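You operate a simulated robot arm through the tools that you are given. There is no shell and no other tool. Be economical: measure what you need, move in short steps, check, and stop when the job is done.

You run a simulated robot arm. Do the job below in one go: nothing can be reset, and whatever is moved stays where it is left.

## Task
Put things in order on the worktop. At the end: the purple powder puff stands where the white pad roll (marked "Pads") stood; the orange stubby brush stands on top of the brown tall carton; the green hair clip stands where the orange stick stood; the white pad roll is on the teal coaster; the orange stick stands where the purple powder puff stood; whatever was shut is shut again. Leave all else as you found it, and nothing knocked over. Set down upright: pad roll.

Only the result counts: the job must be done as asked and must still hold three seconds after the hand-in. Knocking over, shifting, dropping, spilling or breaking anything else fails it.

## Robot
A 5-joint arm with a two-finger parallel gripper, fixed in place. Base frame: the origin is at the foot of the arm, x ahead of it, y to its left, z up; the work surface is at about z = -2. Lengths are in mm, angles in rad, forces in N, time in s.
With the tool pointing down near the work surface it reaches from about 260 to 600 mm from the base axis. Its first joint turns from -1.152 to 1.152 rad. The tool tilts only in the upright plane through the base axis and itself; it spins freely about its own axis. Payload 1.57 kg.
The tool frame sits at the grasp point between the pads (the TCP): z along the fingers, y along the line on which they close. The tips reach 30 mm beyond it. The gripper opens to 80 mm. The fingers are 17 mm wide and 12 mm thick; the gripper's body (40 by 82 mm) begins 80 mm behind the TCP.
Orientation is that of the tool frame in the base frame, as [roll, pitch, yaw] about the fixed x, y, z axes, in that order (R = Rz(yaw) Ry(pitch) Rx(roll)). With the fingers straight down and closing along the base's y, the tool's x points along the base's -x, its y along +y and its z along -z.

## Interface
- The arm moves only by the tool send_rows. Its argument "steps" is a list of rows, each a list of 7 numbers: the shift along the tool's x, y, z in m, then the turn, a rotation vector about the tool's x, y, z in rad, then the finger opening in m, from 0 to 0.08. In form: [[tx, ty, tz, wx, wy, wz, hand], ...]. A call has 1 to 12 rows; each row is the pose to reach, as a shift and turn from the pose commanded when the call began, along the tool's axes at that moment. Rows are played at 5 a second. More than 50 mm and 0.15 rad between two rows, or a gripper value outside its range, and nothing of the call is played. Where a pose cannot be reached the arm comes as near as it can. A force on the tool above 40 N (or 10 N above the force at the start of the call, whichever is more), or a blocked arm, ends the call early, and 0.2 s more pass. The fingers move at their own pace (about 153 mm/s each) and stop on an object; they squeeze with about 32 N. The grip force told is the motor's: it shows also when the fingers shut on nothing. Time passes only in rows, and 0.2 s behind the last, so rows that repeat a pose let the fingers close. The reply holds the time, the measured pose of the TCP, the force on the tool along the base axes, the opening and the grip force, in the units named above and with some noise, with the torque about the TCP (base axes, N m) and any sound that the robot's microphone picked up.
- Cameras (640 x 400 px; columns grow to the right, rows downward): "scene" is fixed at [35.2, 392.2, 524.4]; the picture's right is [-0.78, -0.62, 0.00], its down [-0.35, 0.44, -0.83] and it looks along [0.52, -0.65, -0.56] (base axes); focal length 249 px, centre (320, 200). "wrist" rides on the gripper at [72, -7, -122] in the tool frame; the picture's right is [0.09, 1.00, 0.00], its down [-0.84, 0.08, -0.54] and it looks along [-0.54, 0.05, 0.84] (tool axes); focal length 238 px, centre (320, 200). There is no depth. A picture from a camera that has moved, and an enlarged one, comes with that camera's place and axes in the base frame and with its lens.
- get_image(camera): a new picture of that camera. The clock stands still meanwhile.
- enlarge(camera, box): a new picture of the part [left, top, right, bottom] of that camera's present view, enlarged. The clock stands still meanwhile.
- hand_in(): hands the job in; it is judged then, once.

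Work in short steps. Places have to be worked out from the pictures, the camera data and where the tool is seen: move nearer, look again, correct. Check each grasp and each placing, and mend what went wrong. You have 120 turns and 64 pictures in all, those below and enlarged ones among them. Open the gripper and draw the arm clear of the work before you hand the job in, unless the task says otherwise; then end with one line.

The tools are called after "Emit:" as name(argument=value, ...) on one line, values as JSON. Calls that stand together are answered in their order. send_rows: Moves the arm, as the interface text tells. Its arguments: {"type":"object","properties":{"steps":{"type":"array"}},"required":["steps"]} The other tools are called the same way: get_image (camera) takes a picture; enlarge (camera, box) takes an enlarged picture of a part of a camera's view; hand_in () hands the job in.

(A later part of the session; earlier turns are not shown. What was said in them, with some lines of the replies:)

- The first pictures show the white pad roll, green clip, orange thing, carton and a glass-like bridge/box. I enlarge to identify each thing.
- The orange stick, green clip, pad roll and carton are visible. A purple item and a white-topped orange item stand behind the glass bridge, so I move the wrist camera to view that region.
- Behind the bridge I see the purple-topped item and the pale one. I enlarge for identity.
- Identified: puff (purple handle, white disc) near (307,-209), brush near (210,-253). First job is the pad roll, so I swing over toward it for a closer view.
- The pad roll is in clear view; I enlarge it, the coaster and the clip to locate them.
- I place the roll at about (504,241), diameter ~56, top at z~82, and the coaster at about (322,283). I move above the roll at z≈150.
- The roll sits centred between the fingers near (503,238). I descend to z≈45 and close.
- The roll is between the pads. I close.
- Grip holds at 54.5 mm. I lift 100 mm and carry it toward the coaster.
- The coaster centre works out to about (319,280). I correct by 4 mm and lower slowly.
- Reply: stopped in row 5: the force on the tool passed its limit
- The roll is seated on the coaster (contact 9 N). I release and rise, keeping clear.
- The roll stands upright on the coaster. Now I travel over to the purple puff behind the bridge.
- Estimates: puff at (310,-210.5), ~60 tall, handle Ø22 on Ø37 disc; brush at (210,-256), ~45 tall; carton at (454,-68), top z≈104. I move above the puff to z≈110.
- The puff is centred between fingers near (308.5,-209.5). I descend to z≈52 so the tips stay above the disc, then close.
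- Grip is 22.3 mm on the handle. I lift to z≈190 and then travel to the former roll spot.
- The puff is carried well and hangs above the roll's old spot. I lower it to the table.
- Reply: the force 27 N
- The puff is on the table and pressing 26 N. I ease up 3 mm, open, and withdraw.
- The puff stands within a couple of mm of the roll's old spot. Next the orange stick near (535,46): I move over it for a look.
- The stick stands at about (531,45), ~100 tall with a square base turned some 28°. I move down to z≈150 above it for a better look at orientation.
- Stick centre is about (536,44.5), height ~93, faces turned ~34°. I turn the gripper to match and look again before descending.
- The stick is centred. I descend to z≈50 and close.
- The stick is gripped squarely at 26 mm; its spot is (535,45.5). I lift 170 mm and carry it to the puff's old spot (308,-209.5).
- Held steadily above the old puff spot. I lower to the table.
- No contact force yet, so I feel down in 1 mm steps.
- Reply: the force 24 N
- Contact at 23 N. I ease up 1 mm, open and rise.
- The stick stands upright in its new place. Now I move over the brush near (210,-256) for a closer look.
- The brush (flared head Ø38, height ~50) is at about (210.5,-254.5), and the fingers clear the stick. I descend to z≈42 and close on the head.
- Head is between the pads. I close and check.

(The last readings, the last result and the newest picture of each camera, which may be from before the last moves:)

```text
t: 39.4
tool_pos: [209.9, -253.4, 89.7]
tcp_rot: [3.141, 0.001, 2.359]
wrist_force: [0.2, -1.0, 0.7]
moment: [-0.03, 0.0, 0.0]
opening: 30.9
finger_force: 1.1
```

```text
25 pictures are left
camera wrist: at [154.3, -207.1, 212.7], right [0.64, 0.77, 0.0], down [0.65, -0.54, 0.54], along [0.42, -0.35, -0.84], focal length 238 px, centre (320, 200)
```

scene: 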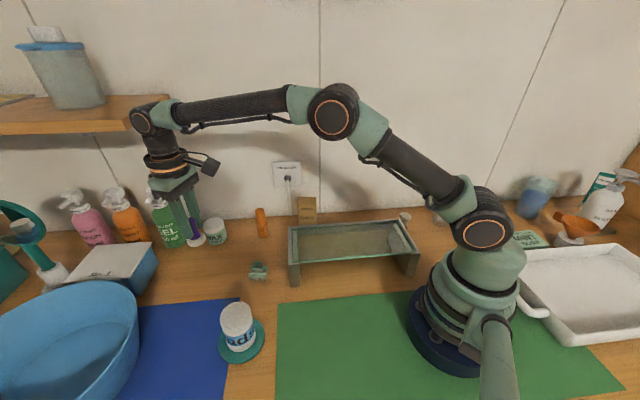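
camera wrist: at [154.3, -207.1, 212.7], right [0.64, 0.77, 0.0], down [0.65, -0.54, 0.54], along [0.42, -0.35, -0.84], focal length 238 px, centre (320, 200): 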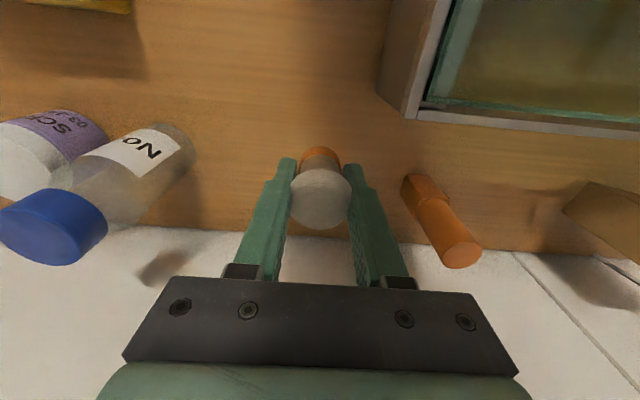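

Lifted but the grip is weak because the commanded gap was too wide. I tighten before moving.

Emit:
send_rows(steps=[[0, 0, 0, 0, 0, 0, 0.02], [0, 0, 0, 0, 0, 0, 0.015], [0, 0, 0, 0, 0, 0, 0.015]])

Emit:
enlarge(camera="wrist", box=[240, 120, 400, 240])

Emit:
enlarge(camera="scene", box=[330, 140, 460, 240])

```text
t: 40.2
tool_pos: [210.6, -253.0, 90.0]
tcp_rot: [3.141, 0.001, 2.358]
wrist_force: [0.5, -0.4, 0.0]
moment: [0.0, -0.01, 0.03]
opening: 29.7
finger_force: 32.1
```

```text
3.33 times, centred on (320, 180) of wrist
camera zoom: at [154.4, -207.1, 212.6], right [0.64, 0.77, 0.0], down [0.65, -0.54, 0.54], along [0.42, -0.35, -0.84], focal length 794 px, centre (320, 267)
```

zoom: 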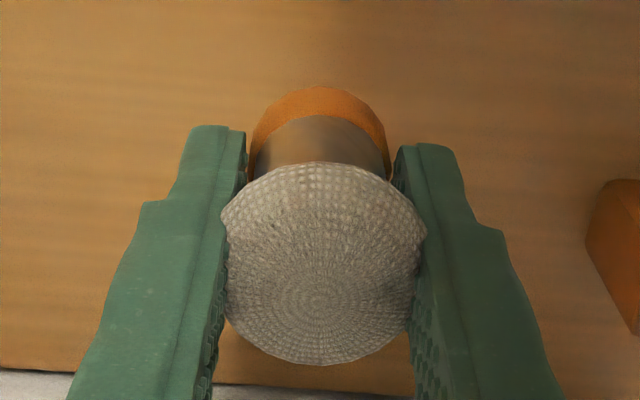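

```text
4.00 times, centred on (395, 190) of scene
camera zoom: at [35.2, 392.2, 524.4], right [-0.78, -0.62, 0.0], down [-0.35, 0.44, -0.83], along [0.52, -0.65, -0.56], focal length 997 px, centre (20, 240)
```

zoom: 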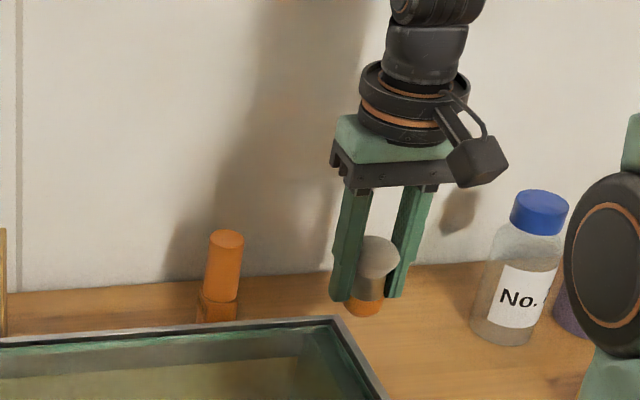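

Now a firm 32 N grip. I lift to z≈215 and carry it to above the carton.

Emit:
send_rows(steps=[[0, 0, -0.04, 0, 0, 0, 0.015], [0, 0, -0.085, 0, 0, 0, 0.015], [0, 0, -0.125, 0, 0, 0, 0.015], [-0.006, 0.0433, -0.125, 0, 0, 0, 0.015], [-0.012, 0.0865, -0.125, 0, 0, 0, 0.015], [-0.018, 0.1298, -0.125, 0, 0, 0, 0.015], [-0.0241, 0.1731, -0.125, 0, 0, 0, 0.015], [-0.0301, 0.2164, -0.125, 0, 0, 0, 0.015], [-0.0361, 0.2596, -0.125, 0, 0, 0, 0.015], [-0.0421, 0.3029, -0.125, 0, 0, 0, 0.015], [-0.0421, 0.3029, -0.125, 0, 0, 0, 0.015]])

Emit:
get_image(camera="wrist")

Emit:
enlarge(camera="scene", box=[240, 120, 380, 240])

```text
t: 42.6
tool_pos: [454.7, -66.9, 215.7]
tcp_rot: [-3.141, 0.001, 2.357]
wrist_force: [0.8, 0.7, -0.6]
moment: [0.0, -0.04, -0.03]
opening: 29.8
finger_force: 32.2
```

```text
22 pictures are left
camera wrist: at [398.7, -21.3, 338.1], right [0.64, 0.77, 0.0], down [0.65, -0.54, 0.54], along [0.42, -0.35, -0.84], focal length 238 px, centre (320, 200)
```

wrist: 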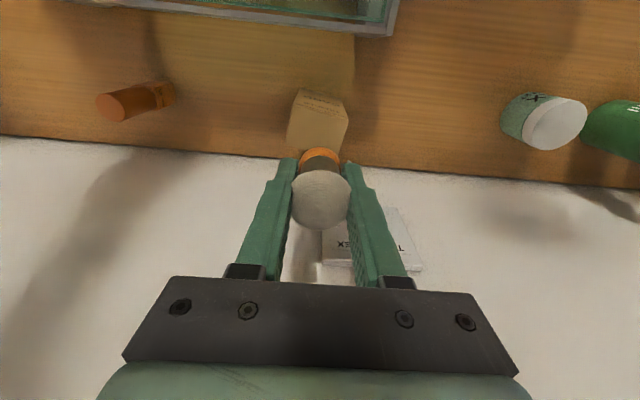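

```text
3.33 times, centred on (310, 180) of scene
camera zoom: at [35.2, 392.2, 524.4], right [-0.78, -0.62, 0.0], down [-0.35, 0.44, -0.83], along [0.52, -0.65, -0.56], focal length 831 px, centre (353, 267)
```

zoom: 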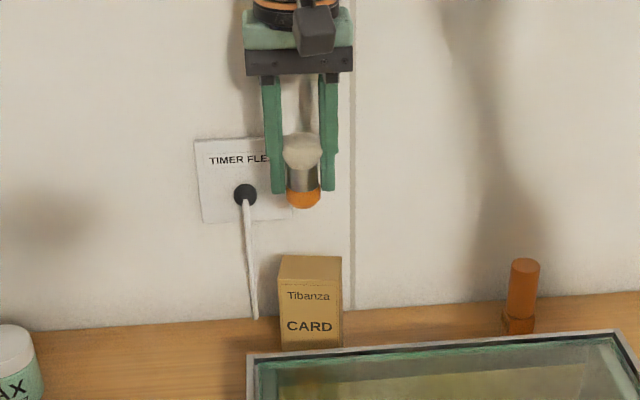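

I enlarge the carton's top in the wrist view to fix its centre.

Emit:
enlarge(camera="wrist", box=[260, 70, 380, 170])

```text
4.00 times, centred on (320, 120) of wrist
camera zoom: at [398.7, -21.3, 338.1], right [0.64, 0.77, 0.0], down [0.65, -0.54, 0.54], along [0.42, -0.35, -0.84], focal length 953 px, centre (320, 520)
```

zoom: 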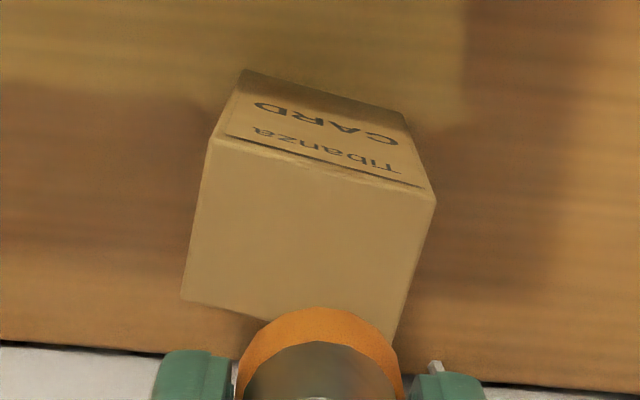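

The carton's top centre is about (452,-70) at z≈101. I correct and lower to about 6 mm above expected contact.

Emit:
send_rows(steps=[[0.0018, -0.0036, 0.03, 0, 0, 0, 0.015], [0.0018, -0.0036, 0.055, 0, 0, 0, 0.015], [0.0018, -0.0036, 0.064, 0, 0, 0, 0.015], [0.0018, -0.0036, 0.064, 0, 0, 0, 0.015]])

Emit:
enlarge(camera="scene", box=[270, 150, 350, 230])

Emit:
enlarge(camera="wrist", box=[260, 100, 380, 200])

```text
t: 43.6
tool_pos: [449.8, -69.9, 151.6]
tcp_rot: [-3.141, 0.002, 2.359]
wrist_force: [-0.3, -0.9, -0.5]
moment: [-0.03, 0.01, -0.01]
opening: 29.9
finger_force: 32.1
```

```text
5.00 times, centred on (310, 190) of scene
camera zoom: at [35.2, 392.2, 524.4], right [-0.78, -0.62, 0.0], down [-0.35, 0.44, -0.83], along [0.52, -0.65, -0.56], focal length 1247 px, centre (370, 250)
```

zoom: 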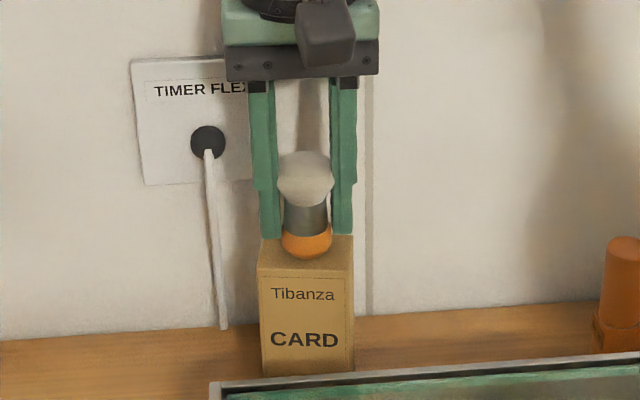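

```text
4.00 times, centred on (320, 150) of wrist
camera zoom: at [393.6, -22.7, 273.9], right [0.64, 0.77, 0.0], down [0.65, -0.54, 0.54], along [0.42, -0.35, -0.84], focal length 953 px, centre (320, 400)
```

zoom: 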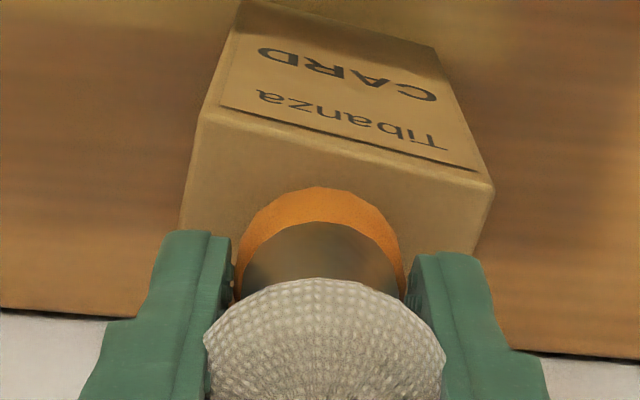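

Nearly over the centre; I shift ~2.5 mm toward the wall and feel downwards.

Emit:
send_rows(steps=[[-0.0025, 0.0015, 0, 0, 0, 0, 0.015], [-0.0025, 0.0015, 0.002, 0, 0, 0, 0.015], [-0.0025, 0.0015, 0.004, 0, 0, 0, 0.015], [-0.0025, 0.0015, 0.005, 0, 0, 0, 0.015]])

```text
t: 44.6
tool_pos: [453.6, -70.1, 149.3]
tcp_rot: [3.14, 0.005, 2.357]
wrist_force: [-1.7, 0.9, 25.9]
moment: [0.03, 0.13, 0.01]
opening: 29.8
finger_force: 32.1
```

Contact reached at z≈149. I ease up 2 mm and check the seating before opening.

Emit:
send_rows(steps=[[0, 0, -0.001, 0, 0, 0, 0.015], [0, 0, -0.0015, 0, 0, 0, 0.015]])

Emit:
enlarge(camera="scene", box=[270, 150, 350, 230])

```text
t: 45.2
tool_pos: [453.3, -70.5, 149.3]
tcp_rot: [3.14, 0.004, 2.359]
wrist_force: [2.1, -0.4, 21.0]
moment: [-0.1, -0.13, 0.0]
opening: 29.9
finger_force: 32.2
```

```text
5.00 times, centred on (310, 190) of scene
camera zoom: at [35.1, 392.2, 524.4], right [-0.78, -0.62, 0.0], down [-0.35, 0.44, -0.83], along [0.52, -0.65, -0.56], focal length 1247 px, centre (370, 250)
```

zoom: 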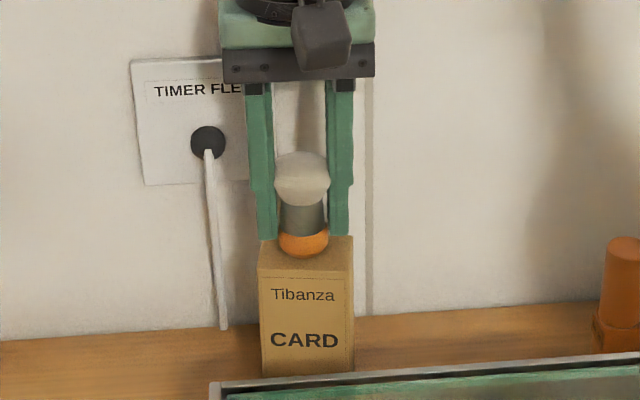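

Seated near the centre of the carton top. I relieve a bit more, open gently and rise.

Emit:
send_rows(steps=[[0, 0, -0.001, 0, 0, 0, 0.015], [0, 0, -0.0015, 0, 0, 0, 0.015], [0, 0, -0.0015, 0, 0, 0, 0.04], [0, 0, -0.0015, 0, 0, 0, 0.06], [0, 0, -0.0015, 0, 0, 0, 0.07], [0, 0, -0.0015, 0, 0, 0, 0.07], [0, 0, -0.03, 0, 0, 0, 0.07], [0, 0, -0.07, 0, 0, 0, 0.07], [0, 0, -0.1, 0, 0, 0, 0.07]])

Emit:
get_image(camera="scene")

```text
t: 47.2
tool_pos: [452.7, -70.0, 248.2]
tcp_rot: [-3.141, 0.002, 2.359]
wrist_force: [1.7, 0.2, -0.4]
moment: [-0.01, -0.01, -0.01]
opening: 70.0
finger_force: 0.0
```

```text
16 pictures are left
```

scene: 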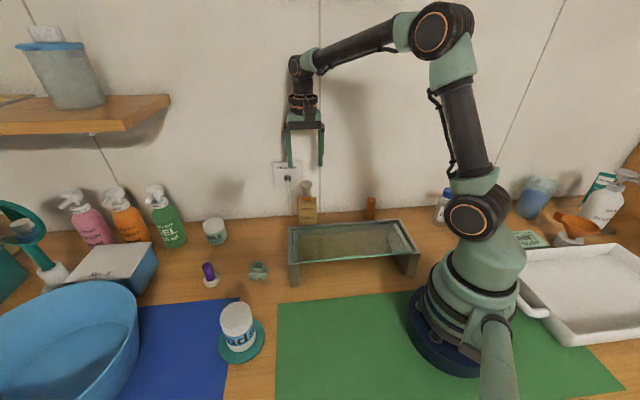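

All is well: brush stands on the carton, stick in place. Last is the clip near (424,157); I move above it and align to its plates.

Emit:
send_rows(steps=[[0.0181, 0.0141, 0, 0, 0, -0.128, 0.08], [0.0362, 0.0283, 0, 0, 0, -0.257, 0.08], [0.0543, 0.0424, 0, 0, 0, -0.385, 0.08], [0.0724, 0.0566, 0, 0, 0, -0.513, 0.08], [0.0905, 0.0707, 0.01, 0, 0, -0.6415, 0.08], [0.1086, 0.0848, 0.03, 0, 0, -0.77, 0.08], [0.1267, 0.099, 0.05, 0, 0, -0.898, 0.08], [0.1448, 0.1131, 0.07, 0, 0, -1.026, 0.08], [0.1629, 0.1273, 0.09, 0, 0, -1.155, 0.08], [0.181, 0.1414, 0.098, 0, 0, -1.283, 0.08]])

Emit:
enlarge(camera="wrist", box=[220, 40, 420, 180])

Emit:
enlarge(camera="scene", box=[190, 190, 320, 290])

```text
t: 49.4
tool_pos: [425.4, 157.3, 150.1]
tcp_rot: [-3.142, 0.0, -2.641]
wrist_force: [0.0, 0.0, 0.6]
moment: [0.03, 0.0, 0.01]
opening: 80.2
finger_force: 0.1
```

```text
2.86 times, centred on (320, 110) of wrist
camera zoom: at [364.7, 117.6, 273.1], right [-0.56, 0.83, 0.0], down [0.7, 0.47, 0.54], along [0.45, 0.3, -0.84], focal length 681 px, centre (320, 457)
```

zoom: 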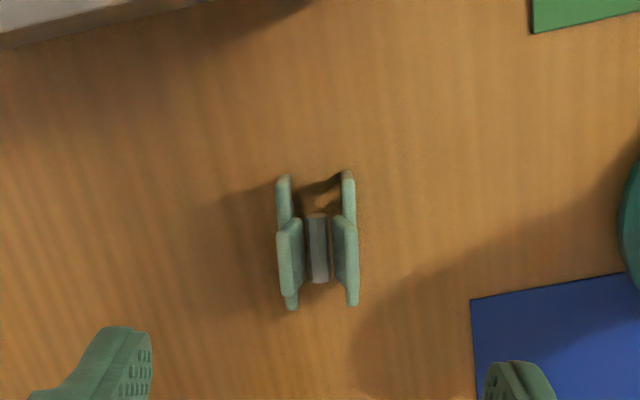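

```text
4.00 times, centred on (255, 240) of scene
camera zoom: at [35.2, 392.2, 524.4], right [-0.78, -0.62, 0.0], down [-0.35, 0.44, -0.83], along [0.52, -0.65, -0.56], focal length 997 px, centre (580, 40)
```

zoom: 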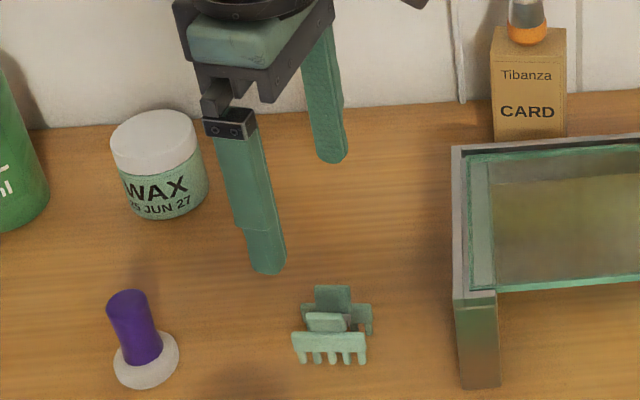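

The clip's plates are aligned with the gripper, centre about (424,156), 31 mm across. I descend to z≈33 and close.

Emit:
send_rows(steps=[[0.001, -0.0004, 0.04, 0, 0, 0, 0.08], [0.001, -0.0004, 0.08, 0, 0, 0, 0.08], [0.001, -0.0004, 0.11, 0, 0, 0, 0.08], [0.001, -0.0004, 0.117, 0, 0, 0, 0.08], [0.001, -0.0004, 0.117, 0, 0, 0, 0.05], [0.001, -0.0004, 0.117, 0, 0, 0, 0.02], [0.001, -0.0004, 0.117, 0, 0, 0, 0.015], [0.001, -0.0004, 0.117, 0, 0, 0, 0.015]])

Emit:
get_image(camera="wrist")

```text
t: 51.2
tool_pos: [423.7, 157.0, 34.3]
tcp_rot: [3.141, 0.001, -2.642]
wrist_force: [-0.2, 0.5, -0.3]
moment: [-0.02, -0.03, 0.01]
opening: 26.5
finger_force: 32.4
```

```text
13 pictures are left
camera wrist: at [363.9, 116.7, 156.5], right [-0.56, 0.83, 0.0], down [0.7, 0.47, 0.54], along [0.45, 0.3, -0.84], focal length 238 px, centre (320, 200)
```

wrist: 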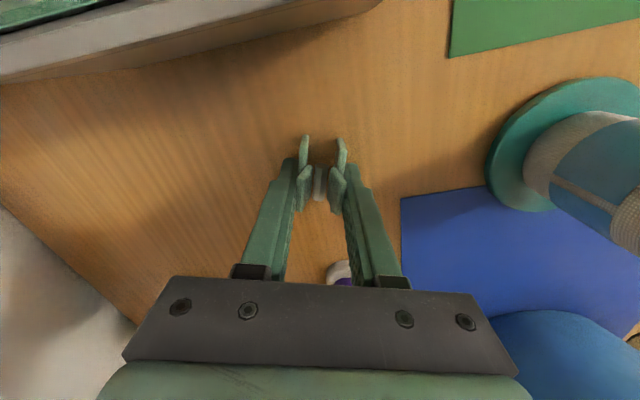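

Gripped at 26.5 mm, centred. I lift and carry to the stick's old spot (535.5,45.5).

Emit:
send_rows(steps=[[0, 0, -0.02, 0, 0, 0, 0.015], [0, 0, -0.06, 0, 0, 0, 0.015], [0, 0, -0.1, 0, 0, 0, 0.015], [-0.011, -0.0378, -0.1, 0, 0, 0, 0.015], [-0.022, -0.0757, -0.1, 0, 0, 0, 0.015], [-0.0334, -0.1135, -0.1, 0, 0, 0, 0.015], [-0.0445, -0.1513, -0.1, 0, 0, 0, 0.015], [-0.0445, -0.1513, -0.1, 0, 0, 0, 0.015]])

Emit:
enlarge(camera="scene", box=[190, 150, 330, 260])

```text
t: 53.0
tool_pos: [535.9, 44.0, 135.7]
tcp_rot: [-3.141, -0.001, -2.643]
wrist_force: [-0.2, -1.0, -0.4]
moment: [0.0, -0.01, 0.0]
opening: 26.4
finger_force: 31.7
```

```text
3.64 times, centred on (260, 205) of scene
camera zoom: at [35.2, 392.2, 524.4], right [-0.78, -0.62, 0.0], down [-0.35, 0.44, -0.83], along [0.52, -0.65, -0.56], focal length 907 px, centre (538, 182)
```

zoom: 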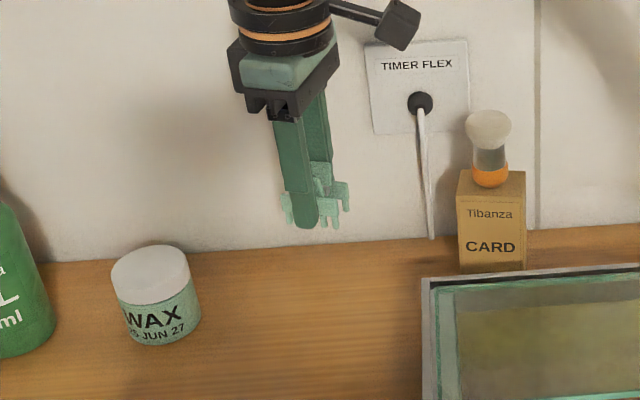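

The clip is carried fine. I lower to near table height.

Emit:
send_rows(steps=[[0, 0.001, 0.04, 0, 0, 0, 0.015], [0, 0.001, 0.08, 0, 0, 0, 0.015], [0, 0.001, 0.095, 0, 0, 0, 0.015], [0, 0.001, 0.098, 0, 0, 0, 0.015], [0, 0.001, 0.1, 0, 0, 0, 0.015], [0, 0.001, 0.1, 0, 0, 0, 0.015]])

```text
t: 54.4
tool_pos: [535.4, 46.1, 33.3]
tcp_rot: [-3.141, 0.001, -2.643]
wrist_force: [-0.6, 1.1, 2.3]
moment: [-0.02, 0.07, 0.01]
opening: 26.7
finger_force: 32.1
```

Barely touching. One more millimetre, then check.

Emit:
send_rows(steps=[[0, 0, 0.001, 0, 0, 0, 0.015], [0, 0, 0.001, 0, 0, 0, 0.015]])

```text
t: 55.0
tool_pos: [534.2, 46.6, 34.0]
tcp_rot: [-3.14, 0.001, -2.641]
wrist_force: [-4.9, -0.3, 15.0]
moment: [-0.09, 0.24, -0.03]
opening: 26.2
finger_force: 32.7
```

Contact at 15 N. I ease up half a millimetre, open and rise clear.

Emit:
send_rows(steps=[[0, 0, -0.0007, 0, 0, 0, 0.015], [0, 0, -0.0007, 0, 0, 0, 0.03], [0, 0, -0.0007, 0, 0, 0, 0.05], [0, 0, -0.0007, 0, 0, 0, 0.07], [0, 0, -0.0007, 0, 0, 0, 0.07], [0, 0, -0.03, 0, 0, 0, 0.07], [0, 0, -0.07, 0, 0, 0, 0.07], [0, 0, -0.11, 0, 0, 0, 0.07], [0, 0, -0.15, 0, 0, 0, 0.07], [0, 0, -0.19, 0, 0, 0, 0.07]])

Emit:
get_image(camera="wrist")

Emit:
get_image(camera="scene")

```text
t: 57.2
tool_pos: [534.3, 46.3, 222.7]
tcp_rot: [-3.141, -0.001, -2.642]
wrist_force: [0.2, 0.0, -0.4]
moment: [-0.03, -0.01, 0.04]
opening: 70.1
finger_force: 0.2
```

```text
11 pictures are left
camera wrist: at [474.2, 6.0, 345.4], right [-0.56, 0.83, 0.0], down [0.7, 0.47, 0.54], along [0.45, 0.3, -0.84], focal length 238 px, centre (320, 200)
```

wrist: 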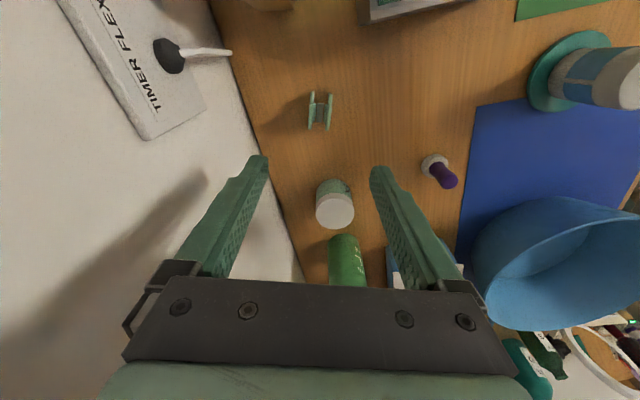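

```text
10 pictures are left
```

scene: 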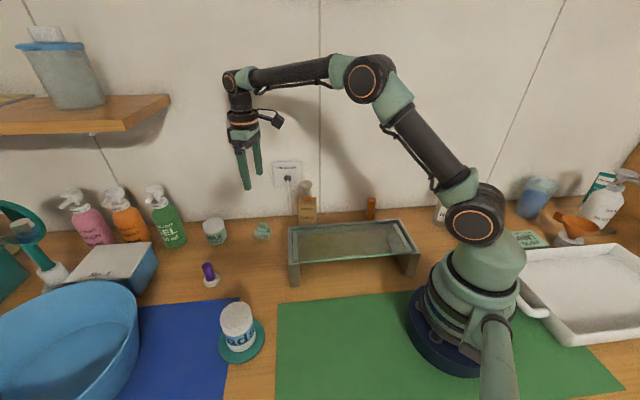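

Everything stands where it should. I draw the arm back, up and clear, then take a final enlarged look.

Emit:
send_rows(steps=[[0.026, 0.007, -0.03, 0, 0, 0, 0.08], [0.052, 0.0135, -0.06, 0, 0, 0, 0.08], [0.078, 0.02, -0.08, 0, 0, 0, 0.08], [0.104, 0.027, -0.09, 0, 0, 0, 0.08], [0.104, 0.027, -0.09, 0, 0, 0, 0.08]])

Emit:
enlarge(camera="scene", box=[180, 170, 400, 370])

```text
t: 58.4
tool_pos: [429.8, 18.6, 312.2]
tcp_rot: [-3.14, 0.0, -2.643]
wrist_force: [0.1, 0.9, 0.5]
moment: [-0.04, -0.01, 0.0]
opening: 79.9
finger_force: 0.1
```

```text
2.00 times, centred on (290, 270) of scene
camera zoom: at [35.2, 392.2, 524.4], right [-0.78, -0.62, 0.0], down [-0.35, 0.44, -0.83], along [0.52, -0.65, -0.56], focal length 499 px, centre (380, 60)
```

zoom: 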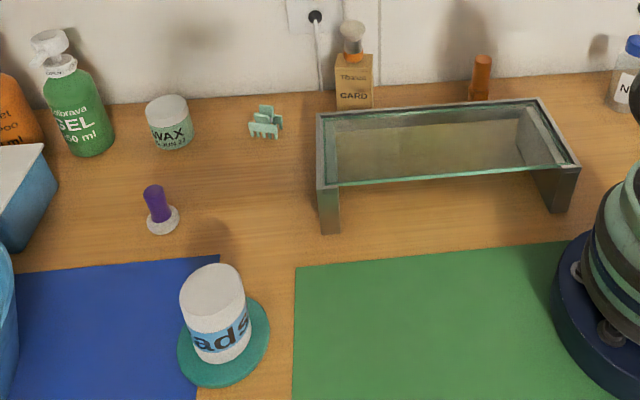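

All five items stand in their places, the gripper is open and the arm is clear. I hand in.

Emit:
hand_in()

```text
The job is handed in.
```

The job is handed in: all five items stand where you asked, the pad roll is upright on the coaster, nothing was knocked over, and nothing shut had to be opened.
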